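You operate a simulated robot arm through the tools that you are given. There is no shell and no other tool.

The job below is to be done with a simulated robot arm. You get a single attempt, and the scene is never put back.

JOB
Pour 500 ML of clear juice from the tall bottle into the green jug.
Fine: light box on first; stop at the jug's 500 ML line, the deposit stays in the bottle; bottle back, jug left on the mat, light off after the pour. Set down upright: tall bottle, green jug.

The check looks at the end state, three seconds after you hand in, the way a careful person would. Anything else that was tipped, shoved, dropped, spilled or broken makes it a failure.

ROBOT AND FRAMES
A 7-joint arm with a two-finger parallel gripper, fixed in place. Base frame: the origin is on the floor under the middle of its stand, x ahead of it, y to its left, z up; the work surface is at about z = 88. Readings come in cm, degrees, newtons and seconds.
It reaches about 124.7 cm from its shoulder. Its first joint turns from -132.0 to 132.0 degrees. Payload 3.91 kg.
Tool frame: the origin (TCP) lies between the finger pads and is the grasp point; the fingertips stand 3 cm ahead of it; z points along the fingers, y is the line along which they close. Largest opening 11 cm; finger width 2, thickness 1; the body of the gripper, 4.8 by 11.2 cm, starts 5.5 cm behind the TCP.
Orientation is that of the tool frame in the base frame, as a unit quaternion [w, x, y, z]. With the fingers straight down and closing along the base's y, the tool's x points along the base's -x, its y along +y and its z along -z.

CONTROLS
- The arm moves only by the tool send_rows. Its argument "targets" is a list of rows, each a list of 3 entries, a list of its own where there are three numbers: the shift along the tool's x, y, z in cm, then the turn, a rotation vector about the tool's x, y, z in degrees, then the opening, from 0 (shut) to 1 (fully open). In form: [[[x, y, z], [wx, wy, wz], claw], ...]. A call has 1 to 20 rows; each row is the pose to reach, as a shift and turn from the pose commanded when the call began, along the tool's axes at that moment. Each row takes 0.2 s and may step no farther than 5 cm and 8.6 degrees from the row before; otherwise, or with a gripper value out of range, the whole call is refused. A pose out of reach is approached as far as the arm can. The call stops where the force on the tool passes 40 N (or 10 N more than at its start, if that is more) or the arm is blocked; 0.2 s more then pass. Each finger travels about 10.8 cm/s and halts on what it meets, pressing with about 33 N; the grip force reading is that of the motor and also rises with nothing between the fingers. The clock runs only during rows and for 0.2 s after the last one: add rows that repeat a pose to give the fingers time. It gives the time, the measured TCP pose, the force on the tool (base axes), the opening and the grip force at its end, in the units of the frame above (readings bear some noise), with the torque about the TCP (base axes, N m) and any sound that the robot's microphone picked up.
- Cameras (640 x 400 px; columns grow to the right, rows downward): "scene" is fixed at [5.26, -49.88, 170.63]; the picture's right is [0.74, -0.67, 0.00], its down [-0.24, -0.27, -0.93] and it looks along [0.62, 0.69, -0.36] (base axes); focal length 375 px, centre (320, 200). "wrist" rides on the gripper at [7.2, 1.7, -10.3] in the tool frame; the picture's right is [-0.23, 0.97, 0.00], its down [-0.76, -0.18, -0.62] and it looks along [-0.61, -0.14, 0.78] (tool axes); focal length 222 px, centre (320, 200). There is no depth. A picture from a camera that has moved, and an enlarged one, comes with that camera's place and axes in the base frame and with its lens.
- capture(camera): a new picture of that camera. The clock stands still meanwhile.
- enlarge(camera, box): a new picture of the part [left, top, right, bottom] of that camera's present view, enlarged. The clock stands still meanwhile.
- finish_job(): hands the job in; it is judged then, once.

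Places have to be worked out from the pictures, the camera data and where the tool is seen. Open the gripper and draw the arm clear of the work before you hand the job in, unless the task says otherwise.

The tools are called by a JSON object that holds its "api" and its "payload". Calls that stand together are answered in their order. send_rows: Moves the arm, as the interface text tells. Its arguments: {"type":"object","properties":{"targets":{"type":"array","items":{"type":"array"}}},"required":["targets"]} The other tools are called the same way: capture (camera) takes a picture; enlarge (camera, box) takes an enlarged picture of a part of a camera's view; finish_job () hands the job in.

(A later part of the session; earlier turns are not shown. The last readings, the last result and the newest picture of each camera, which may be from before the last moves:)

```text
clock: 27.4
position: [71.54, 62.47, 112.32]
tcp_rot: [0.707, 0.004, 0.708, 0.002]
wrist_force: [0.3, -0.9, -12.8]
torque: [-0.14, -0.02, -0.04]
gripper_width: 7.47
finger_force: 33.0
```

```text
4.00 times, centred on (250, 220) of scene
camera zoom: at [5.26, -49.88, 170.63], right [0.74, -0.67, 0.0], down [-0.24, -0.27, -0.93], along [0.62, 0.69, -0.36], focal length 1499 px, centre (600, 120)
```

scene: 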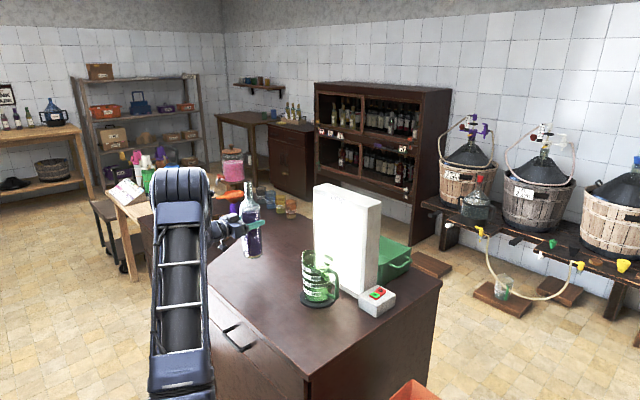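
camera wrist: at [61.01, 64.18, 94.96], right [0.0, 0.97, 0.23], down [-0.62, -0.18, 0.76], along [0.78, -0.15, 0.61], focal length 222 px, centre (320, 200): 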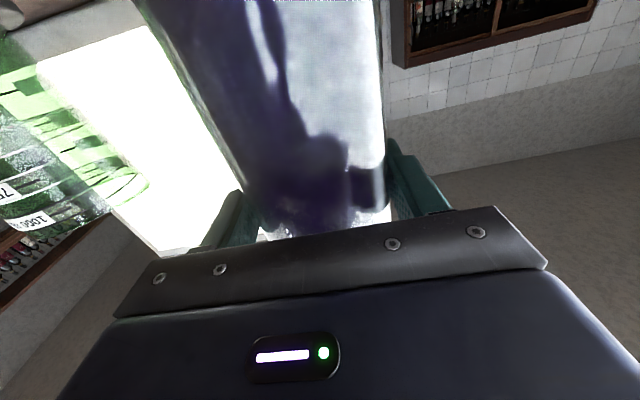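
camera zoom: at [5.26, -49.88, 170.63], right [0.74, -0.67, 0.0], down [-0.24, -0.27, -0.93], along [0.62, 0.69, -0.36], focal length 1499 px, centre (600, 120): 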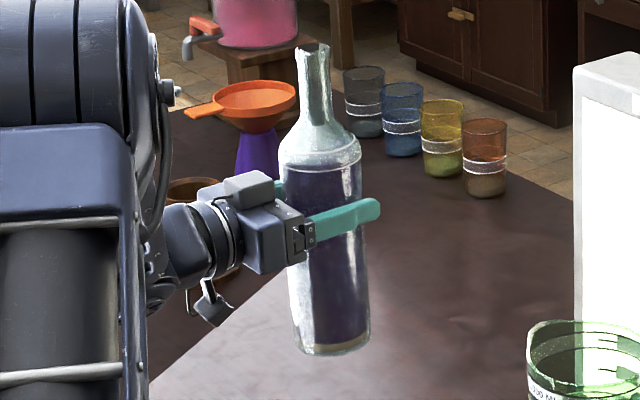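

The bottle is clear of the table and weighs about 12.8 N in the hand, upright, with the juice looking calm. I'll carry it upright to a spot beside the jug on its spout side.

{"api": "send_rows", "payload": {"targets": [[[0, -0.1, 0.2], [0, 0, 0], 0.3], [[0, -0.3, 0.6], [0, 0, 0], 0.3], [[0, -0.65, 1.3], [0, 0, 0], 0.3], [[0, -1.1, 2.2], [0, 0, 0], 0.3], [[0, -1.6, 3.2], [0, 0, 0], 0.3], [[0, -2.1, 4.2], [0, 0, 0], 0.3], [[0, -2.6, 5.2], [0, 0, 0], 0.3], [[0, -3.1, 6.2], [0, 0, 0], 0.3], [[0, -3.6, 7.1], [0, 0, 0], 0.3], [[0, -4.0, 7.9], [0, 0, 0], 0.3], [[0, -4.3, 8.5], [0, 0, 0], 0.3], [[0, -4.5, 8.8], [0, 0, 0], 0.3], [[0, -4.5, 8.9], [0, 0, 0], 0.3], [[0, -4.5, 8.9], [0, 0, 0], 0.3], [[0, -4.5, 8.9], [0, 0, 0], 0.3]]}}

{"api": "capture", "payload": {"camera": "scene"}}

{"api": "capture", "payload": {"camera": "wrist"}}

{"api": "enlarge", "payload": {"camera": "scene", "box": [230, 180, 360, 310]}}

```text
clock: 30.6
position: [80.42, 57.96, 112.31]
tcp_rot: [0.707, 0.003, 0.707, 0.002]
wrist_force: [0.4, -0.4, -12.2]
torque: [-0.16, -0.02, 0.04]
gripper_width: 7.45
finger_force: 32.9
```

```text
taken
```

scene: 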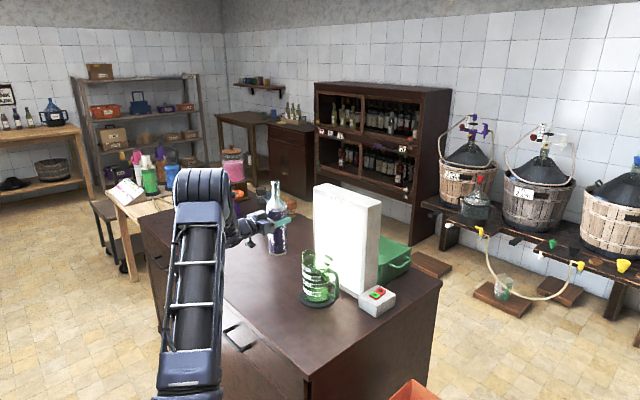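

```text
taken
camera wrist: at [69.99, 59.88, 105.1], right [0.0, 0.97, 0.23], down [-0.62, -0.18, 0.76], along [0.78, -0.15, 0.61], focal length 222 px, centre (320, 200)
```

wrist: 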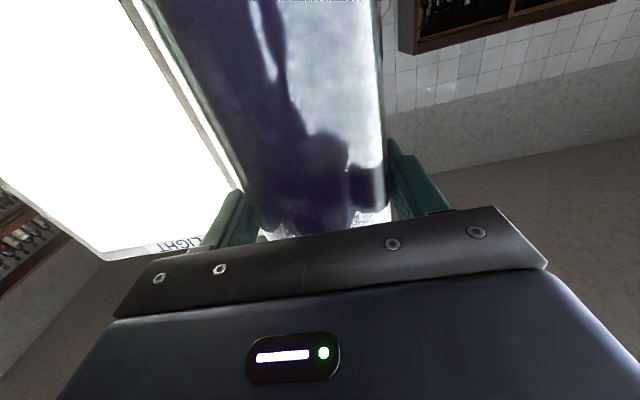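

```text
3.08 times, centred on (295, 245) of scene
camera zoom: at [5.26, -49.88, 170.63], right [0.74, -0.67, 0.0], down [-0.24, -0.27, -0.93], along [0.62, 0.69, -0.36], focal length 1153 px, centre (397, 62)
```

zoom: 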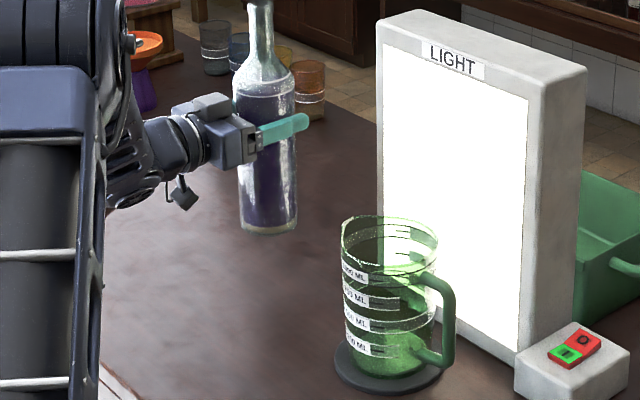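

The bottle is beside the jug, still upright, weight unchanged. I'll begin a slow tilt toward the jug (-y), bringing the mouth over the jug well before any juice can reach the lip.

{"api": "send_rows", "payload": {"targets": [[[0.05, -0.1, 0], [0, 0, 1], 0.3], [[0.14, -0.31, 0], [0, 0, 3], 0.3], [[0.26, -0.57, 0], [0, 0, 5.5], 0.3], [[0.38, -0.83, 0], [0, 0, 8], 0.3], [[0.5, -1.09, 0], [0, 0, 10.5], 0.3], [[0.62, -1.35, 0], [0, 0, 13], 0.3], [[0.74, -1.61, 0], [0, 0, 15.5], 0.3], [[0.86, -1.88, 0], [0, 0, 18], 0.3], [[0.98, -2.14, 0], [0, 0, 20.5], 0.3], [[1.1, -2.4, 0], [0, 0, 23], 0.3], [[1.22, -2.66, 0], [0, 0, 25.5], 0.3], [[1.34, -2.92, 0], [0, 0, 28], 0.3], [[1.46, -3.18, 0], [0, 0, 30.5], 0.3], [[1.58, -3.44, 0], [0, 0, 33], 0.3], [[1.7, -3.7, 0], [0, 0, 35.5], 0.3], [[1.82, -3.96, 0], [0, 0, 38], 0.3], [[1.94, -4.22, 0], [0, 0, 40.5], 0.3], [[2.06, -4.48, 0], [0, 0, 43], 0.3], [[2.18, -4.74, 0], [0, 0, 45.5], 0.3], [[2.3, -5, 0], [0, 0, 48], 0.3]]}}

{"api": "capture", "payload": {"camera": "scene"}}

{"api": "enlarge", "payload": {"camera": "scene", "box": [230, 180, 390, 320]}}

{"api": "capture", "payload": {"camera": "wrist"}}

```text
clock: 34.8
position: [80.4, 53.08, 110.02]
tcp_rot: [0.645, 0.29, 0.645, 0.29]
wrist_force: [-1.3, 0.3, -11.5]
torque: [-0.34, -0.02, 0.05]
gripper_width: 7.43
finger_force: 32.6
```

```text
taken
```

scene: 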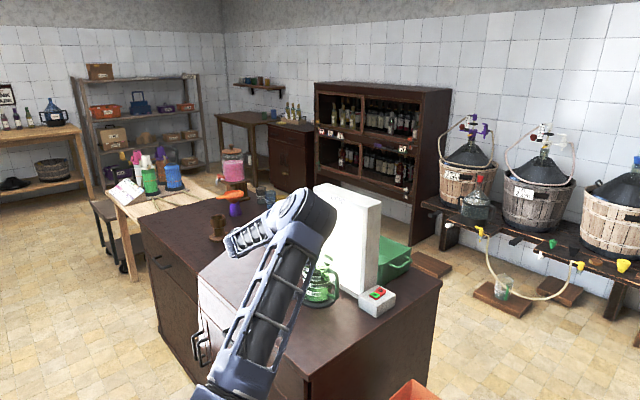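

```text
2.86 times, centred on (310, 250) of scene
camera zoom: at [5.26, -49.88, 170.63], right [0.74, -0.67, 0.0], down [-0.24, -0.27, -0.93], along [0.62, 0.69, -0.36], focal length 1071 px, centre (349, 57)
```

zoom: 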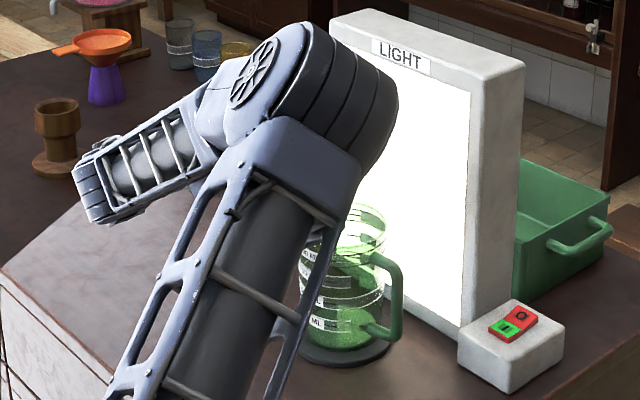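

```text
taken
camera wrist: at [70.01, 59.58, 106.5], right [0.0, 0.48, 0.88], down [-0.62, -0.69, 0.37], along [0.78, -0.55, 0.3], focal length 222 px, centre (320, 200)
```

wrist: 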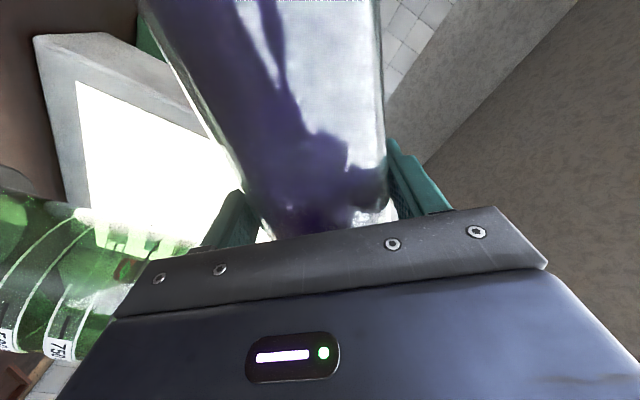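

The tilt is at 48° with nothing pouring yet, and the mouth is over the jug. The elbow has swung toward the scene camera but looks clear of everything. I'll continue in small steps and keep checking the elbow.

{"api": "send_rows", "payload": {"targets": [[[0, 0, 0], [0, 0, 2], 0.3], [[0, 0, 0], [0, 0, 4], 0.3], [[0, 0, 0], [0, 0, 6], 0.3], [[0, 0, 0], [0, 0, 8], 0.3], [[0, 0, 0], [0, 0, 10], 0.3], [[0, 0, 0], [0, 0, 12], 0.3]]}}

{"api": "capture", "payload": {"camera": "scene"}}

{"api": "capture", "payload": {"camera": "wrist"}}

{"api": "enlarge", "payload": {"camera": "scene", "box": [200, 170, 400, 330]}}

```text
clock: 36.2
position: [80.46, 53.06, 110.07]
tcp_rot: [0.611, 0.356, 0.611, 0.355]
wrist_force: [-0.4, -0.5, -12.1]
torque: [-0.41, -0.04, 0.04]
gripper_width: 7.45
finger_force: 32.9
```

```text
taken
```

scene: 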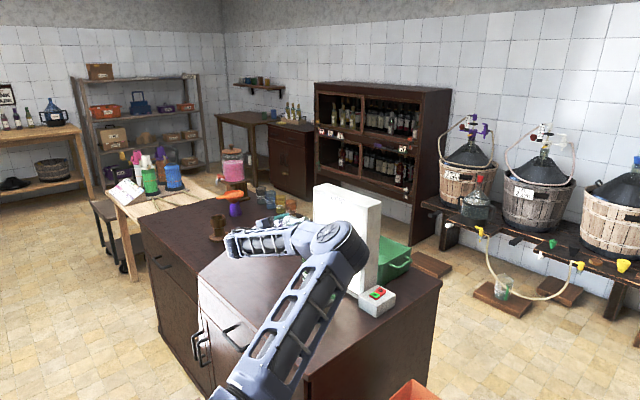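

```text
taken
camera wrist: at [70.01, 60.2, 107.95], right [0.0, 0.28, 0.96], down [-0.62, -0.75, 0.22], along [0.78, -0.6, 0.18], focal length 222 px, centre (320, 200)
```

wrist: 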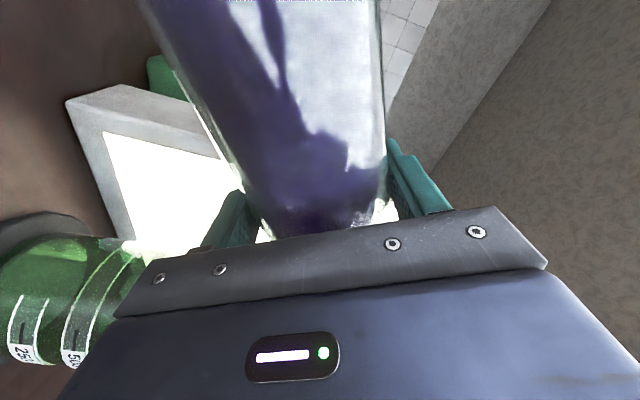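

```text
2.50 times, centred on (300, 250) of scene
camera zoom: at [5.26, -49.88, 170.63], right [0.74, -0.67, 0.0], down [-0.24, -0.27, -0.93], along [0.62, 0.69, -0.36], focal length 937 px, centre (370, 75)
```

zoom: 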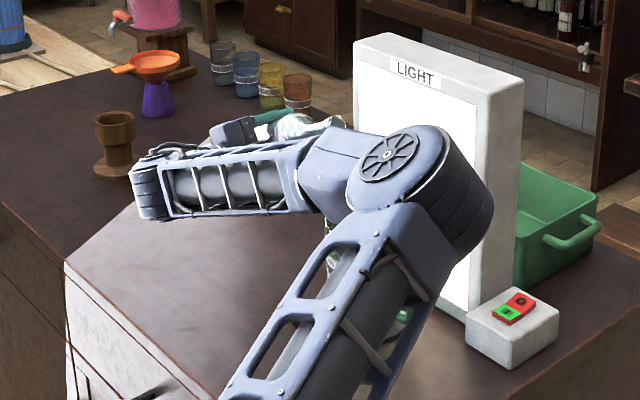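

The juice hasn't moved, but the wrist has run out of roll, so the elbow is dropping toward the table and blocking the camera's view of the jug. Pouring blind like that is risky. I'll bring the bottle back upright, return it to its place, and regrasp with the hand flipped so the roll stays in range with the elbow up.

{"api": "send_rows", "payload": {"targets": [[[0.13, 0.18, 0], [0, 0, -1.2], 0.3], [[0.25, 0.35, 0], [0, 0, -3.6], 0.3], [[0.38, 0.53, 0], [0, 0, -6], 0.3], [[0.51, 0.7, 0], [0, 0, -8.4], 0.3], [[0.63, 0.88, 0], [0, 0, -10.8], 0.3], [[0.76, 1.06, 0], [0, 0, -13.2], 0.3], [[0.88, 1.23, 0], [0, 0, -15.6], 0.3], [[1.01, 1.41, 0], [0, 0, -18], 0.3], [[1.14, 1.58, 0], [0, 0, -20.4], 0.3], [[1.26, 1.76, 0], [0, 0, -22.8], 0.3], [[1.39, 1.94, 0], [0, 0, -25.2], 0.3], [[1.52, 2.11, 0], [0, 0, -27.6], 0.3], [[1.64, 2.29, 0], [0, 0, -30], 0.3], [[1.77, 2.46, 0], [0, 0, -32.4], 0.3], [[1.9, 2.64, 0], [0, 0, -34.8], 0.3], [[2.02, 2.82, 0], [0, 0, -37.2], 0.3], [[2.15, 2.99, 0], [0, 0, -39.6], 0.3], [[2.28, 3.17, 0], [0, 0, -42], 0.3], [[2.4, 3.34, 0], [0, 0, -44.4], 0.3], [[2.53, 3.52, 0], [0, 0, -46.4], 0.3]]}}

```text
clock: 40.4
position: [80.46, 56.99, 111.78]
tcp_rot: [0.702, 0.087, 0.702, 0.084]
wrist_force: [0.0, 0.1, -12.2]
torque: [-0.14, -0.02, 0.03]
gripper_width: 7.43
finger_force: 32.8
```

Tilt is back to about 14°. I'll finish returning it to upright.

{"api": "send_rows", "payload": {"targets": [[[-0.04, 0.2, 0], [0, 0, -2.4], 0.3], [[-0.08, 0.4, 0], [0, 0, -4.8], 0.3], [[-0.12, 0.6, 0], [0, 0, -7.2], 0.3], [[-0.16, 0.8, 0], [0, 0, -9.6], 0.3], [[-0.2, 0.95, 0], [0, 0, -11.6], 0.3], [[-0.24, 1.05, 0], [0, 0, -13], 0.3], [[-0.25, 1.09, 0], [0, 0, -13.5], 0.3], [[-0.25, 1.09, 0], [0, 0, -13.5], 0.3]]}}

{"api": "enlarge", "payload": {"camera": "scene", "box": [230, 170, 340, 270]}}

{"api": "capture", "payload": {"camera": "scene"}}

```text
clock: 42.2
position: [80.51, 58.1, 112.49]
tcp_rot: [0.707, 0.004, 0.707, 0.002]
wrist_force: [0.0, 0.9, -11.8]
torque: [0.14, -0.05, 0.01]
gripper_width: 7.44
finger_force: 32.8
```

```text
4.00 times, centred on (285, 220) of scene
camera zoom: at [5.26, -49.88, 170.63], right [0.74, -0.67, 0.0], down [-0.24, -0.27, -0.93], along [0.62, 0.69, -0.36], focal length 1499 px, centre (460, 120)
```

zoom: 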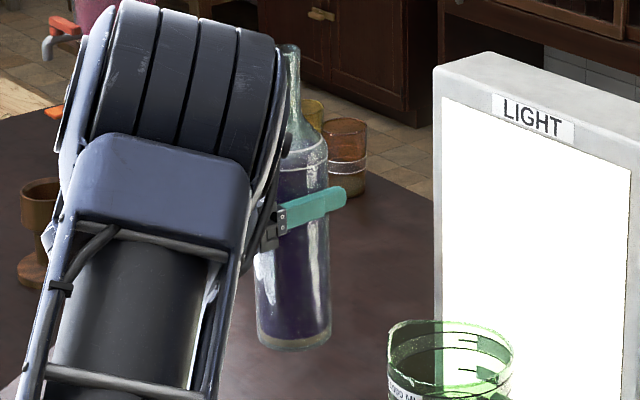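

```text
taken
```

scene: 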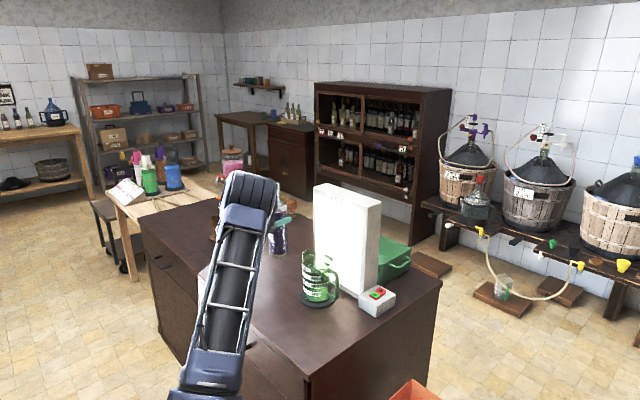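

The bottle is upright again and nothing has spilled. I'll hold still briefly, re-read the forces, and check whether the bottle shifted in the grip.

{"api": "send_rows", "payload": {"targets": [[[0, 0, 0], [0, 0, 0], 0.3], [[0, 0, 0], [0, 0, 0], 0.3], [[0, 0, 0], [0, 0, 0], 0.3], [[0, 0, 0], [0, 0, 0], 0.3], [[0, 0, 0], [0, 0, 0], 0.3]]}}

{"api": "enlarge", "payload": {"camera": "scene", "box": [255, 175, 305, 265]}}

{"api": "capture", "payload": {"camera": "wrist"}}

```text
clock: 43.4
position: [80.44, 58.03, 112.45]
tcp_rot: [0.707, 0.005, 0.707, 0.002]
wrist_force: [-0.3, 1.0, -12.3]
torque: [0.17, -0.03, 0.03]
gripper_width: 7.44
finger_force: 32.8
```

```text
4.44 times, centred on (280, 220) of scene
camera zoom: at [5.26, -49.88, 170.63], right [0.74, -0.67, 0.0], down [-0.24, -0.27, -0.93], along [0.62, 0.69, -0.36], focal length 1665 px, centre (498, 111)
```

zoom: 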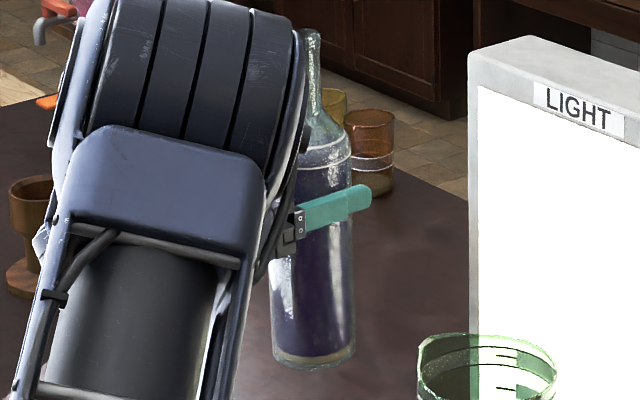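

```text
taken
camera wrist: at [70.01, 59.79, 105.23], right [0.0, 0.97, 0.24], down [-0.62, -0.18, 0.76], along [0.78, -0.15, 0.6], focal length 222 px, centre (320, 200)
```

wrist: 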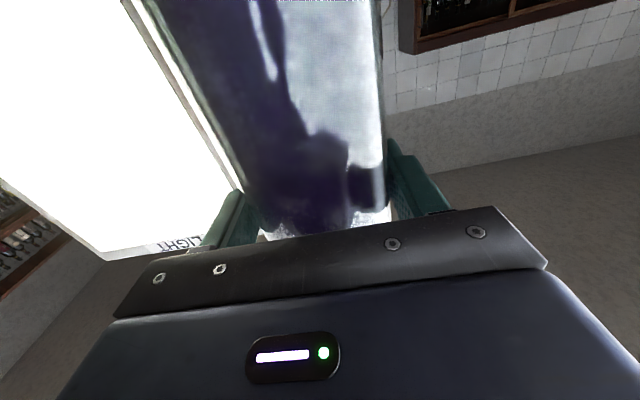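

The bottle hasn't slipped; its edges sit on the same wrist-camera pixels as before. I'll carry it back to its original spot at (71.5, 62.45).

{"api": "send_rows", "payload": {"targets": [[[0, 0.1, -0.2], [0, 0, 0], 0.3], [[0, 0.3, -0.6], [0, 0, 0], 0.3], [[0, 0.65, -1.3], [0, 0, 0], 0.3], [[0, 1.1, -2.2], [0, 0, 0], 0.3], [[0, 1.6, -3.2], [0, 0, 0], 0.3], [[0, 2.1, -4.2], [0, 0, 0], 0.3], [[0, 2.6, -5.2], [0, 0, 0], 0.3], [[0, 3.1, -6.2], [0, 0, 0], 0.3], [[0, 3.6, -7.1], [0, 0, 0], 0.3], [[0, 4.0, -7.9], [0, 0, 0], 0.3], [[0, 4.3, -8.5], [0, 0, 0], 0.3], [[0, 4.4, -8.8], [0, 0, 0], 0.3], [[0, 4.4, -8.9], [0, 0, 0], 0.3], [[0, 4.4, -8.9], [0, 0, 0], 0.3]]}}

{"api": "send_rows", "payload": {"targets": [[[0.3, 0, 0], [0, 0, 0], 0.3], [[0.9, 0, 0], [0, 0, 0], 0.3], [[1.7, 0, 0], [0, 0, 0], 0.3], [[2.6, 0, 0], [0, 0, 0], 0.3], [[3.5, 0, 0], [0, 0, 0], 0.3], [[4.4, 0, 0], [0, 0, 0], 0.3], [[5.3, 0, 0], [0, 0, 0], 0.3], [[6.2, 0, 0], [0, 0, 0], 0.3], [[7.0, 0, 0], [0, 0, 0], 0.3], [[7.7, 0, 0], [0, 0, 0], 0.3], [[8.3, 0, 0], [0, 0, 0], 0.3], [[8.8, 0, 0], [0, 0, 0], 0.3], [[9.2, 0, 0], [0, 0, 0], 0.3], [[9.4, 0, 0], [0, 0, 0], 0.3], [[9.4, 0, 0], [0, 0, 0], 0.3]]}}

{"api": "enlarge", "payload": {"camera": "scene", "box": [200, 180, 310, 290]}}

```text
clock: 46.4
position: [71.44, 62.34, 112.37]
tcp_rot: [0.707, 0.003, 0.707, 0.004]
wrist_force: [-0.8, 1.0, -12.6]
torque: [0.17, -0.04, 0.04]
gripper_width: 7.43
finger_force: 32.6
```

```text
clock: 49.6
position: [71.53, 62.55, 103.13]
tcp_rot: [0.707, 0.004, 0.707, 0.004]
wrist_force: [2.5, 9.9, 23.7]
torque: [0.72, -0.29, 0.0]
gripper_width: 7.47
finger_force: 32.9
```

```text
3.64 times, centred on (255, 235) of scene
camera zoom: at [5.26, -49.88, 170.63], right [0.74, -0.67, 0.0], down [-0.24, -0.27, -0.93], along [0.62, 0.69, -0.36], focal length 1363 px, centre (556, 73)
```

zoom: 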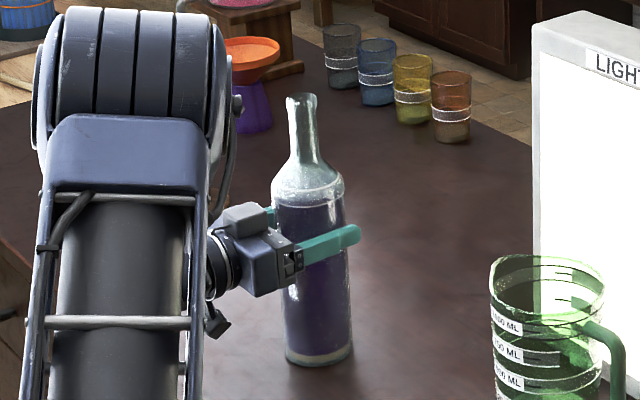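

The bottle touched the table slightly earlier than expected, and the hand is now pressing down about 24 N. I'll ease up a few millimetres until the load is nearly zero before releasing.

{"api": "send_rows", "payload": {"targets": [[[-0.15, 0, 0], [0, 0, 0], 0.3], [[-0.3, 0, 0], [0, 0, 0], 0.3], [[-0.3, 0, 0], [0, 0, 0], 0.3]]}}

```text
clock: 50.4
position: [71.46, 62.53, 103.16]
tcp_rot: [0.706, 0.001, 0.708, 0.002]
wrist_force: [-2.5, 5.7, 0.8]
torque: [0.35, 0.16, 0.03]
gripper_width: 7.47
finger_force: 33.2
```

The load on the tool is now about zero, so the bottle is resting on the table. I'll open the fingers gently.

{"api": "send_rows", "payload": {"targets": [[[0, 0, 0], [0, 0, 0], 0.67], [[0, 0, 0], [0, 0, 0], 0.69], [[0, 0, 0], [0, 0, 0], 0.72], [[0, 0, 0], [0, 0, 0], 0.78], [[0, 0, 0], [0, 0, 0], 0.88], [[0, 0, 0], [0, 0, 0], 1], [[0, 0, 0], [0, 0, 0], 1]]}}

{"api": "enlarge", "payload": {"camera": "scene", "box": [200, 180, 310, 290]}}

{"api": "capture", "payload": {"camera": "wrist"}}

```text
clock: 52.0
position: [71.66, 62.52, 103.28]
tcp_rot: [0.707, 0.003, 0.707, 0.003]
wrist_force: [0.6, 0.5, -0.2]
torque: [0.01, 0.0, 0.0]
gripper_width: 10.99
finger_force: 0.1
```

```text
3.64 times, centred on (255, 235) of scene
camera zoom: at [5.26, -49.88, 170.63], right [0.74, -0.67, 0.0], down [-0.24, -0.27, -0.93], along [0.62, 0.69, -0.36], focal length 1363 px, centre (556, 73)
```

zoom: 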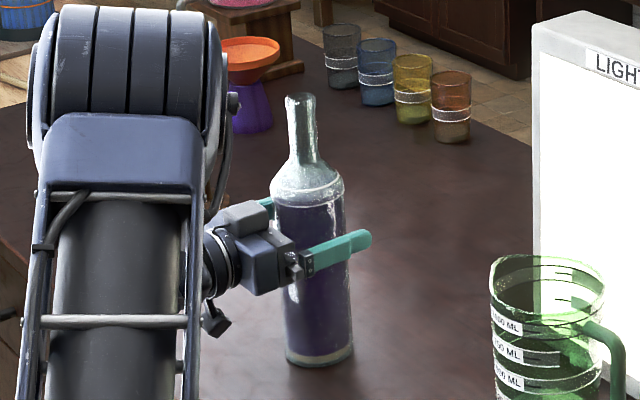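

```text
taken
camera wrist: at [61.12, 64.27, 96.09], right [0.0, 0.97, 0.24], down [-0.62, -0.18, 0.76], along [0.78, -0.15, 0.61], focal length 222 px, centre (320, 200)
```

wrist: 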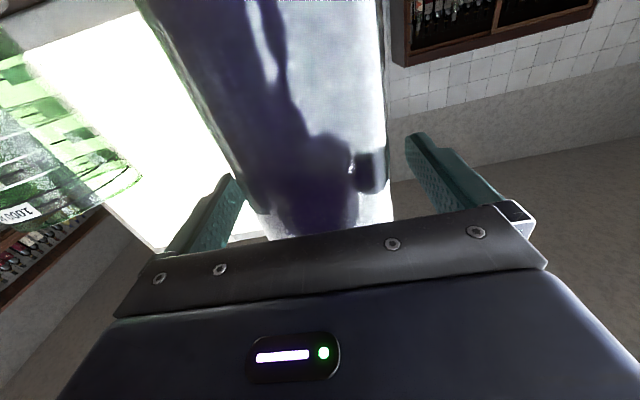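

The bottle stands upright and free. I'll back straight out before flipping the hand.

{"api": "send_rows", "payload": {"targets": [[[0, 0, -3], [0, 0, 0], 1], [[0, 0, -7], [0, 0, 0], 1], [[0, 0, -11.5], [0, 0, 0], 1], [[0, 0, -16], [0, 0, 0], 1], [[0, 0, -20], [0, 0, 0], 1], [[0, 0, -22], [0, 0, 0], 1], [[0, 0, -22], [0, 0, 0], 1]]}}

{"api": "send_rows", "payload": {"targets": [[[-1, 0, 0], [0, 0, -8], 1], [[-2, 0, 0], [0, 0, -16], 1], [[-3, 0, 0], [0, 0, -24], 1], [[-4, 0, 0], [0, 0, -32], 1], [[-5, 0, 0], [0, 0, -40], 1], [[-6, 0, 0], [0, 0, -48], 1], [[-7, 0, 0], [0, 0, -56], 1], [[-8, 0, 0], [0, 0, -64], 1], [[-8, 0, 0], [0, 0, -72], 1], [[-8, 0, 0], [0, 0, -80], 1], [[-8, 0, 0], [0, 0, -85], 1]]}}

{"api": "capture", "payload": {"camera": "scene"}}

{"api": "capture", "payload": {"camera": "wrist"}}

```text
clock: 53.6
position: [49.32, 62.35, 103.53]
tcp_rot: [0.707, 0.003, 0.707, 0.003]
wrist_force: [-0.4, -0.5, -0.6]
torque: [-0.01, 0.0, 0.04]
gripper_width: 11.0
finger_force: 0.1
```

```text
clock: 56.0
position: [49.58, 62.4, 111.32]
tcp_rot: [0.523, -0.475, 0.523, -0.476]
wrist_force: [0.2, 0.0, -0.2]
torque: [-0.02, 0.01, -0.03]
gripper_width: 11.0
finger_force: 0.1
```

```text
taken
```

scene: 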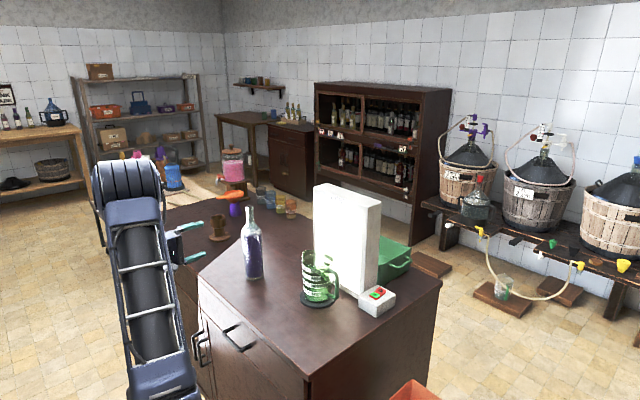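

```text
taken
camera wrist: at [39.08, 55.39, 108.94], right [0.0, 0.32, -0.95], down [-0.62, 0.74, 0.25], along [0.78, 0.59, 0.2], focal length 222 px, centre (320, 200)
```

wrist: 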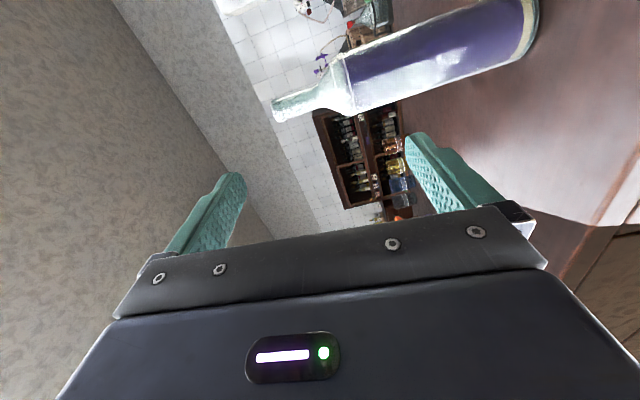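

The roll in this direction is free and the elbow stays up. I'll complete the flip to put the camera on top.

{"api": "send_rows", "payload": {"targets": [[[0, 0, 0], [0, 0, -8], 1], [[0, 0, 0], [0, 0, -16], 1], [[0, 0, 0], [0, 0, -24], 1], [[0, 0, 0], [0, 0, -32], 1], [[0, 0, 0], [0, 0, -40], 1], [[0, 0, 0], [0, 0, -48], 1], [[0, 0, 0], [0, 0, -56], 1], [[0, 0, 0], [0, 0, -64], 1], [[0, 0, 0], [0, 0, -72], 1], [[0, 0, 0], [0, 0, -80], 1], [[0, 0, 0], [0, 0, -88], 1], [[0, 0, 0], [0, 0, -95.3], 1], [[0, 0, 0], [0, 0, -95.3], 1]]}}

{"api": "capture", "payload": {"camera": "scene"}}

{"api": "capture", "payload": {"camera": "wrist"}}

```text
clock: 58.8
position: [49.59, 62.42, 111.19]
tcp_rot: [0.001, 0.707, -0.001, 0.707]
wrist_force: [-0.3, -0.1, 0.1]
torque: [-0.01, -0.02, 0.0]
gripper_width: 11.02
finger_force: 0.1
```

```text
taken
```

scene: 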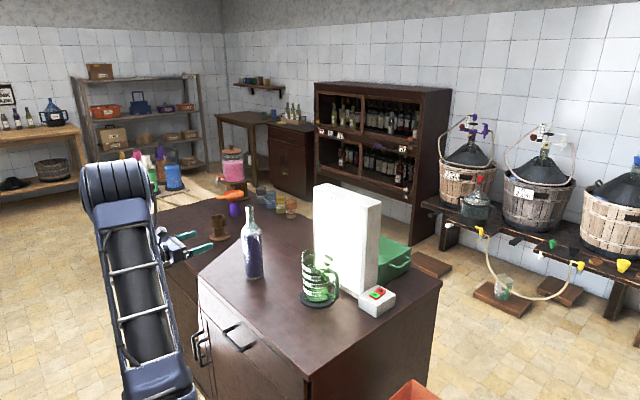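

```text
taken
camera wrist: at [39.1, 60.76, 118.44], right [0.0, -0.97, -0.23], down [-0.62, 0.18, -0.76], along [0.78, 0.14, -0.61], focal length 222 px, centre (320, 200)
```

wrist: 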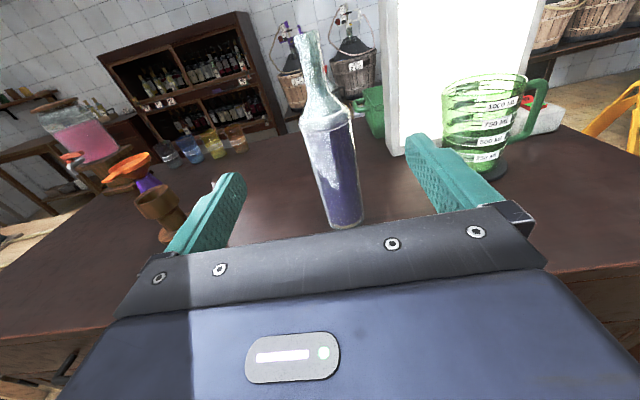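

The flipped pose is comfortable and the wrist camera now has an upright view of the bottle, jug and light box. I'll enlarge it to refine positions.

{"api": "enlarge", "payload": {"camera": "wrist", "box": [400, 40, 600, 200]}}

{"api": "enlarge", "payload": {"camera": "wrist", "box": [270, 20, 400, 240]}}

{"api": "enlarge", "payload": {"camera": "scene", "box": [220, 190, 360, 320]}}

```text
2.50 times, centred on (500, 120) of wrist
camera zoom: at [39.1, 60.76, 118.44], right [0.0, -0.97, -0.23], down [-0.62, 0.18, -0.76], along [0.78, 0.14, -0.61], focal length 555 px, centre (-130, 400)
```

zoom: 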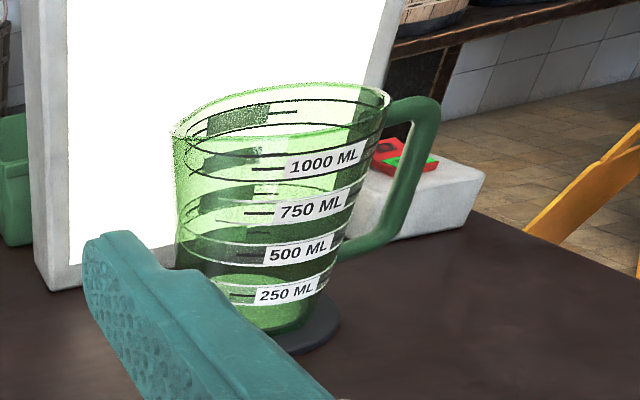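

```text
1.82 times, centred on (335, 130) of wrist
camera zoom: at [39.1, 60.76, 118.44], right [0.0, -0.97, -0.23], down [-0.62, 0.18, -0.76], along [0.78, 0.14, -0.61], focal length 404 px, centre (293, 327)
```

zoom: 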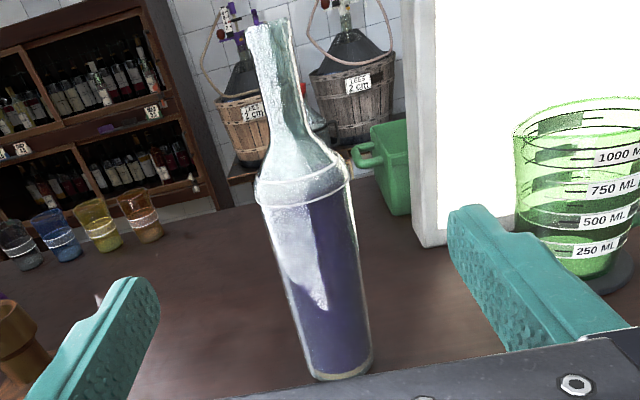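

```text
3.08 times, centred on (290, 255) of scene
camera zoom: at [5.26, -49.88, 170.63], right [0.74, -0.67, 0.0], down [-0.24, -0.27, -0.93], along [0.62, 0.69, -0.36], focal length 1153 px, centre (412, 31)
```

zoom: 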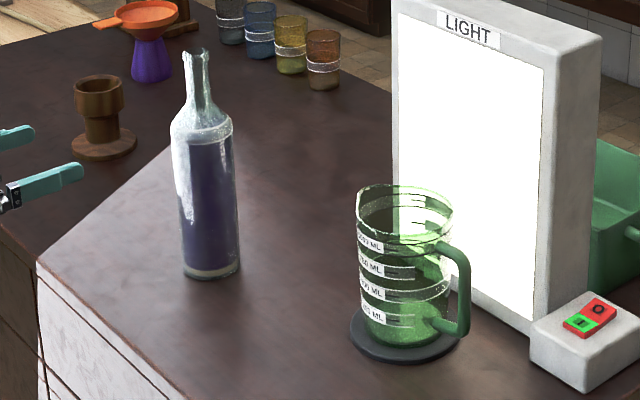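

With the rim at z ≈ 104, all views agree on the jug being at about (80.3, 35.3), and the bottle is at about (71.1, 62.6). I'll lower to z 100.5 and advance part-way around the bottle.

{"api": "send_rows", "payload": {"targets": [[[-3.6, -0.05, 0], [0, 0, 0], 1], [[-7.2, -0.1, 0], [0, 0, 0], 1], [[-10.7, -0.13, 0], [0, 0, 0], 1], [[-10.7, -0.13, 4], [0, 0, 0], 1], [[-10.7, -0.13, 8], [0, 0, 0], 1], [[-10.7, -0.13, 11], [0, 0, 0], 1], [[-10.7, -0.13, 14], [0, 0, 0], 1], [[-10.7, -0.13, 14], [0, 0, 0], 1]]}}

{"api": "capture", "payload": {"camera": "wrist"}}

{"api": "enlarge", "payload": {"camera": "scene", "box": [180, 190, 300, 290]}}

```text
clock: 60.6
position: [63.54, 62.68, 100.63]
tcp_rot: [-0.001, 0.707, -0.002, 0.707]
wrist_force: [0.2, 0.7, 0.1]
torque: [0.01, 0.01, 0.01]
gripper_width: 10.98
finger_force: 0.1
```

```text
taken
camera wrist: at [53.11, 60.92, 107.85], right [0.0, -0.97, -0.23], down [-0.62, 0.18, -0.76], along [0.78, 0.14, -0.61], focal length 222 px, centre (320, 200)
```

wrist: 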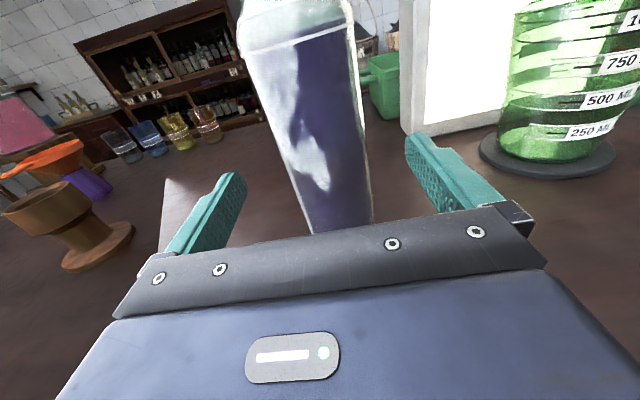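

```text
4.00 times, centred on (240, 240) of scene
camera zoom: at [5.26, -49.88, 170.63], right [0.74, -0.67, 0.0], down [-0.24, -0.27, -0.93], along [0.62, 0.69, -0.36], focal length 1499 px, centre (640, 40)
```

zoom: 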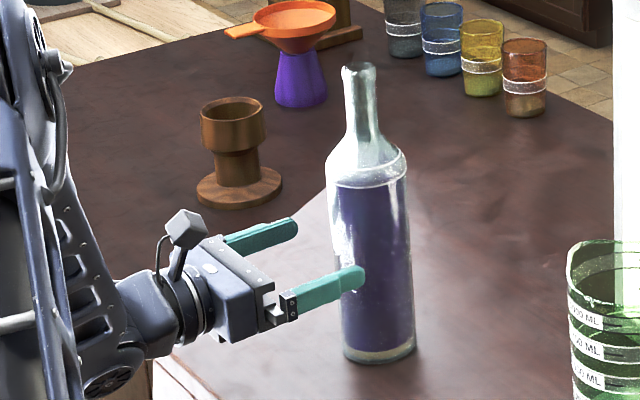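

The bottle is about 0.25 cm toward -y of the finger centreline. I'll correct that, advance the rest of the way, and close gradually.

{"api": "send_rows", "payload": {"targets": [[[0, 0.2, 2.6], [0, 0, 0], 1], [[0, 0.2, 5.2], [0, 0, 0], 1], [[0, 0.2, 7.7], [0, 0, 0], 1], [[0, 0.2, 7.7], [0, 0, 0], 1], [[0, 0.2, 7.7], [0, 0, 0], 0.88], [[0, 0.2, 7.7], [0, 0, 0], 0.78], [[0, 0.2, 7.7], [0, 0, 0], 0.73], [[0, 0.2, 7.7], [0, 0, 0], 0.7], [[0, 0.2, 7.7], [0, 0, 0], 0.67], [[0, 0.2, 7.7], [0, 0, 0], 0.64], [[0, 0.2, 7.7], [0, 0, 0], 0.5], [[0, 0.2, 7.7], [0, 0, 0], 0.2], [[0, 0.2, 7.7], [0, 0, 0], 0], [[0, 0.2, 7.7], [0, 0, 0], 0]]}}

{"api": "capture", "payload": {"camera": "wrist"}}

{"api": "enlarge", "payload": {"camera": "scene", "box": [180, 190, 300, 290]}}

```text
clock: 63.6
position: [71.27, 62.55, 100.65]
tcp_rot: [0.0, 0.707, -0.002, 0.707]
wrist_force: [-0.3, 6.3, 3.5]
torque: [0.33, 0.11, -0.06]
gripper_width: 7.44
finger_force: 32.9
```

```text
taken
camera wrist: at [60.88, 60.82, 107.84], right [0.0, -0.97, -0.23], down [-0.62, 0.18, -0.76], along [0.78, 0.14, -0.61], focal length 222 px, centre (320, 200)
```

wrist: 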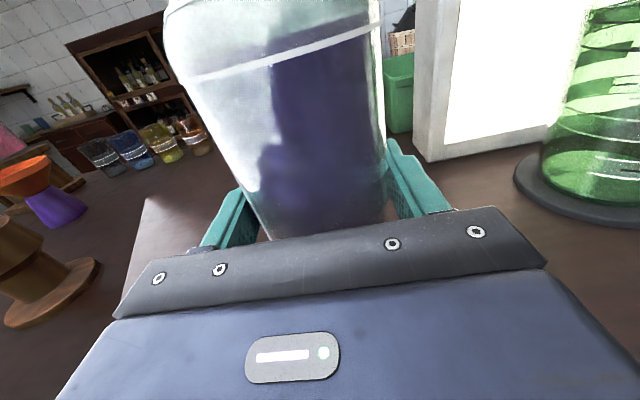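

```text
4.00 times, centred on (240, 240) of scene
camera zoom: at [5.26, -49.88, 170.63], right [0.74, -0.67, 0.0], down [-0.24, -0.27, -0.93], along [0.62, 0.69, -0.36], focal length 1499 px, centre (640, 40)
```

zoom: 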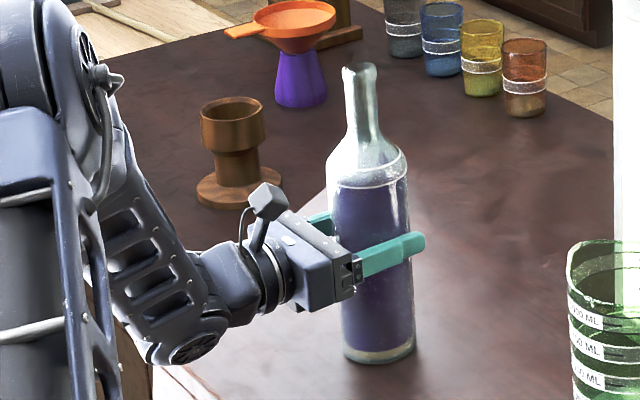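

Gripped again at 7.44 cm with the bottle still upright. I'll lift slowly and check for slip against the shoulder ring in the wrist view.

{"api": "send_rows", "payload": {"targets": [[[0.1, 0, 0], [0, 0, 0], 0], [[0.3, 0, 0], [0, 0, 0], 0], [[0.7, 0, 0], [0, 0, 0], 0], [[1.2, 0, 0], [0, 0, 0], 0], [[1.8, 0, 0], [0, 0, 0], 0], [[2.5, 0, 0], [0, 0, 0], 0], [[3.3, 0, 0], [0, 0, 0], 0], [[4.1, 0, 0], [0, 0, 0], 0], [[4.9, 0, 0], [0, 0, 0], 0], [[5.7, 0, 0], [0, 0, 0], 0], [[6.5, 0, 0], [0, 0, 0], 0], [[7.3, 0, 0], [0, 0, 0], 0], [[8.1, 0, 0], [0, 0, 0], 0], [[8.8, 0, 0], [0, 0, 0], 0], [[9.4, 0, 0], [0, 0, 0], 0], [[9.8, 0, 0], [0, 0, 0], 0], [[10, 0, 0], [0, 0, 0], 0], [[10, 0, 0], [0, 0, 0], 0]]}}

{"api": "capture", "payload": {"camera": "wrist"}}

{"api": "enlarge", "payload": {"camera": "scene", "box": [180, 170, 300, 270]}}

```text
clock: 67.4
position: [71.23, 62.42, 110.54]
tcp_rot: [-0.001, 0.708, -0.003, 0.707]
wrist_force: [-0.1, 1.2, -11.4]
torque: [0.14, -0.04, 0.04]
gripper_width: 7.45
finger_force: 33.6
```

```text
taken
camera wrist: at [60.78, 60.67, 117.8], right [0.0, -0.97, -0.23], down [-0.62, 0.18, -0.76], along [0.78, 0.14, -0.61], focal length 222 px, centre (320, 200)
```

wrist: 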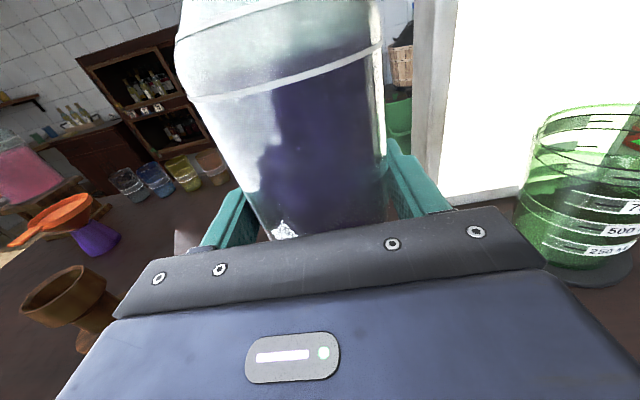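

```text
4.00 times, centred on (240, 220) of scene
camera zoom: at [5.26, -49.88, 170.63], right [0.74, -0.67, 0.0], down [-0.24, -0.27, -0.93], along [0.62, 0.69, -0.36], focal length 1499 px, centre (640, 120)
```

zoom: 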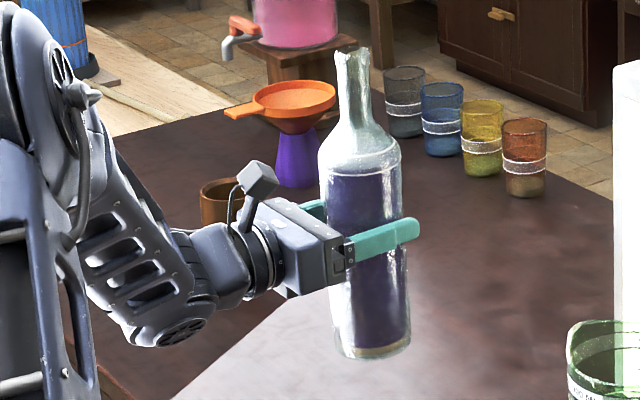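

The ring sits about 25 px lower in the wrist view, so the bottle slid roughly 1 cm down through the pads at lift-off, as it did last time. I'll hold still for a second to see whether it keeps creeping.

{"api": "send_rows", "payload": {"targets": [[[0, 0, 0], [0, 0, 0], 0], [[0, 0, 0], [0, 0, 0], 0], [[0, 0, 0], [0, 0, 0], 0], [[0, 0, 0], [0, 0, 0], 0], [[0, 0, 0], [0, 0, 0], 0], [[0, 0, 0], [0, 0, 0], 0], [[0, 0, 0], [0, 0, 0], 0], [[0, 0, 0], [0, 0, 0], 0]]}}

{"api": "capture", "payload": {"camera": "wrist"}}

```text
clock: 69.2
position: [71.15, 62.34, 110.54]
tcp_rot: [0.0, 0.707, -0.002, 0.707]
wrist_force: [0.3, -0.5, -12.5]
torque: [-0.15, -0.01, -0.01]
gripper_width: 7.43
finger_force: 33.4
```

```text
taken
camera wrist: at [60.77, 60.67, 117.79], right [0.0, -0.97, -0.23], down [-0.62, 0.18, -0.76], along [0.78, 0.14, -0.61], focal length 222 px, centre (320, 200)
```

wrist: 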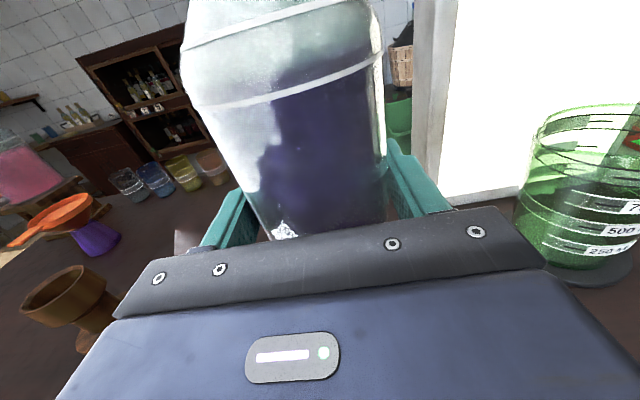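

The ring moved a little further down, so there is slow creep. I'll measure it precisely with enlarged views before and after a short hold.

{"api": "enlarge", "payload": {"camera": "wrist", "box": [160, 0, 420, 240]}}

{"api": "send_rows", "payload": {"targets": [[[0, 0, 0], [0, 0, 0], 0], [[0, 0, 0], [0, 0, 0], 0], [[0, 0, 0], [0, 0, 0], 0], [[0, 0, 0], [0, 0, 0], 0]]}}

{"api": "enlarge", "payload": {"camera": "wrist", "box": [160, 0, 420, 240]}}

```text
1.67 times, centred on (290, 120) of wrist
camera zoom: at [60.77, 60.67, 117.79], right [0.0, -0.97, -0.23], down [-0.62, 0.18, -0.76], along [0.78, 0.14, -0.61], focal length 370 px, centre (370, 333)
```

zoom: 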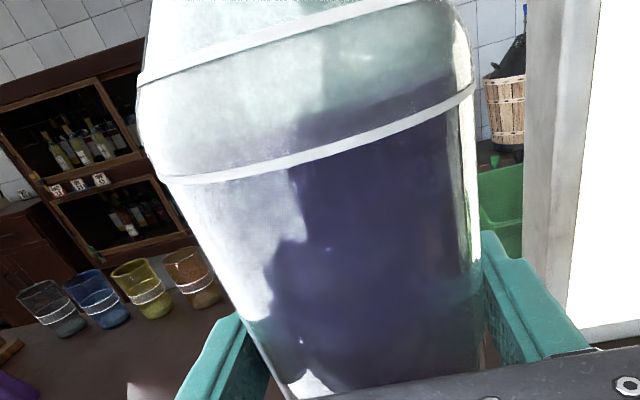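

```text
clock: 70.2
position: [71.32, 62.49, 110.67]
tcp_rot: [0.0, 0.708, -0.002, 0.707]
wrist_force: [-0.2, -0.1, -13.0]
torque: [-0.17, -0.03, -0.02]
gripper_width: 7.44
finger_force: 33.4
```

```text
1.67 times, centred on (290, 120) of wrist
camera zoom: at [60.77, 60.67, 117.79], right [0.0, -0.97, -0.23], down [-0.62, 0.18, -0.76], along [0.78, 0.14, -0.61], focal length 370 px, centre (370, 333)
```

zoom: 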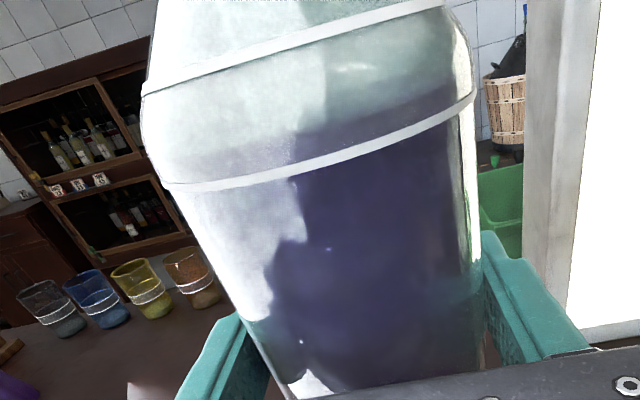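

Creep is slow, about 0.15 cm/s, with several cm of straight body left above the pads, and it will fade as the bottle tilts. I'll go straight to the jug, combining the carry with the first 48° of tilt.

{"api": "send_rows", "payload": {"targets": [[[-0.02, 0.09, 0.09], [0, 0, 1], 0], [[-0.08, 0.37, 0.36], [0, 0, 3], 0], [[-0.19, 0.84, 0.82], [0, 0, 5.5], 0], [[-0.32, 1.4, 1.37], [0, 0, 8], 0], [[-0.44, 1.95, 1.91], [0, 0, 10.5], 0], [[-0.57, 2.51, 2.46], [0, 0, 13], 0], [[-0.69, 3.07, 3.0], [0, 0, 15.5], 0], [[-0.82, 3.63, 3.55], [0, 0, 18], 0], [[-0.95, 4.19, 4.1], [0, 0, 20.5], 0], [[-1.07, 4.74, 4.64], [0, 0, 23], 0], [[-1.2, 5.3, 5.19], [0, 0, 25.5], 0], [[-1.32, 5.86, 5.73], [0, 0, 28], 0], [[-1.45, 6.42, 6.28], [0, 0, 30.5], 0], [[-1.58, 6.98, 6.83], [0, 0, 33], 0], [[-1.7, 7.53, 7.37], [0, 0, 35.5], 0], [[-1.83, 8.09, 7.92], [0, 0, 38], 0], [[-1.93, 8.56, 8.37], [0, 0, 40.5], 0], [[-2.02, 8.93, 8.74], [0, 0, 43], 0], [[-2.08, 9.21, 9.01], [0, 0, 45.5], 0], [[-2.1, 9.3, 9.1], [0, 0, 48], 0]]}}

{"api": "capture", "payload": {"camera": "scene"}}

{"api": "enlarge", "payload": {"camera": "scene", "box": [220, 170, 380, 310]}}

{"api": "capture", "payload": {"camera": "wrist"}}

```text
clock: 74.4
position: [80.31, 53.01, 108.31]
tcp_rot: [-0.288, 0.646, -0.289, 0.646]
wrist_force: [-0.5, 0.0, -10.9]
torque: [-0.19, 0.0, -0.04]
gripper_width: 7.43
finger_force: 33.1
```

```text
taken
```

scene: 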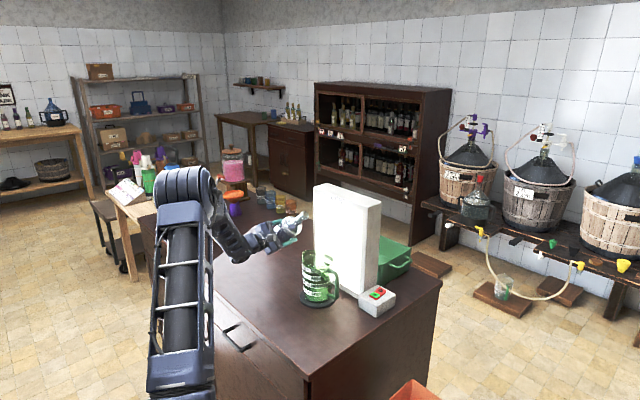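

```text
2.86 times, centred on (300, 240) of scene
camera zoom: at [5.26, -49.88, 170.63], right [0.74, -0.67, 0.0], down [-0.24, -0.27, -0.93], along [0.62, 0.69, -0.36], focal length 1071 px, centre (377, 86)
```

zoom: 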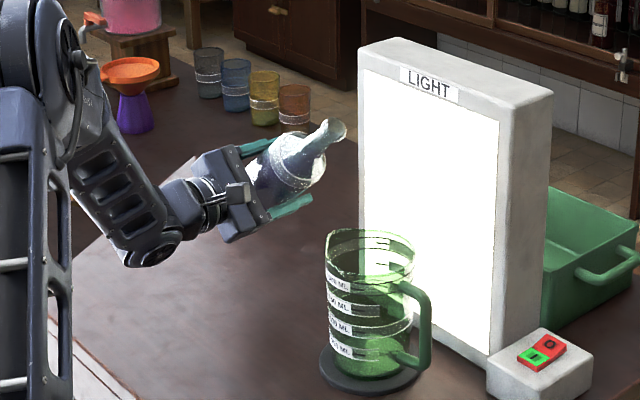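

```text
taken
camera wrist: at [69.83, 46.62, 111.89], right [0.0, -0.48, -0.88], down [-0.62, 0.69, -0.37], along [0.78, 0.55, -0.3], focal length 222 px, centre (320, 200)
```

wrist: 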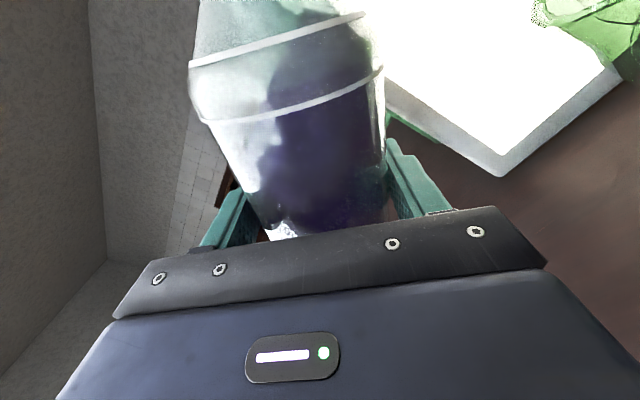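

The flip worked: the elbow stays up, and both the bottle mouth and the jug are in clear view. I'll continue slowly to about 74° with the lip over the jug's mouth.

{"api": "send_rows", "payload": {"targets": [[[-0.12, 0.08, 0], [0, 0, 2], 0], [[-0.23, 0.16, 0], [0, 0, 4], 0], [[-0.35, 0.25, 0], [0, 0, 6], 0], [[-0.46, 0.33, 0], [0, 0, 8], 0], [[-0.58, 0.41, 0.05], [0, 0, 10], 0], [[-0.69, 0.49, 0.05], [0, 0, 12], 0], [[-0.81, 0.58, 0.05], [0, 0, 14], 0], [[-0.92, 0.66, 0.1], [0, 0, 16], 0], [[-1.04, 0.74, 0.1], [0, 0, 18], 0], [[-1.15, 0.82, 0.1], [0, 0, 20], 0], [[-1.27, 0.91, 0.1], [0, 0, 22], 0], [[-1.4, 1.0, 0.1], [0, 0, 23.5], 0]]}}

{"api": "enlarge", "payload": {"camera": "scene", "box": [240, 190, 380, 310]}}

{"api": "capture", "payload": {"camera": "wrist"}}

```text
clock: 77.0
position: [80.39, 53.41, 106.69]
tcp_rot: [-0.413, 0.574, -0.415, 0.573]
wrist_force: [0.6, 0.0, -11.8]
torque: [-0.25, 0.01, -0.03]
gripper_width: 7.44
finger_force: 33.5
```

```text
3.33 times, centred on (310, 250) of scene
camera zoom: at [5.26, -49.88, 170.63], right [0.74, -0.67, 0.0], down [-0.24, -0.27, -0.93], along [0.62, 0.69, -0.36], focal length 1249 px, centre (353, 33)
```

zoom: 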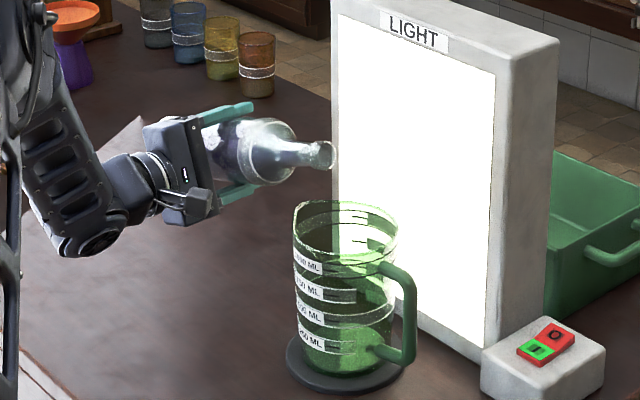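

```text
taken
camera wrist: at [69.93, 46.01, 107.42], right [0.0, -0.09, -1.0], down [-0.62, 0.78, -0.07], along [0.78, 0.62, -0.06], focal length 222 px, centre (320, 200)
```

wrist: 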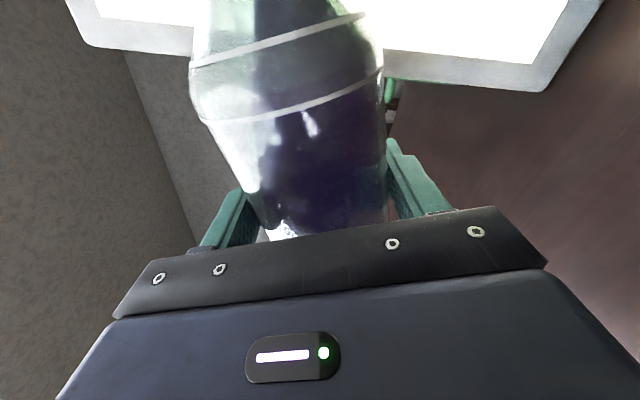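

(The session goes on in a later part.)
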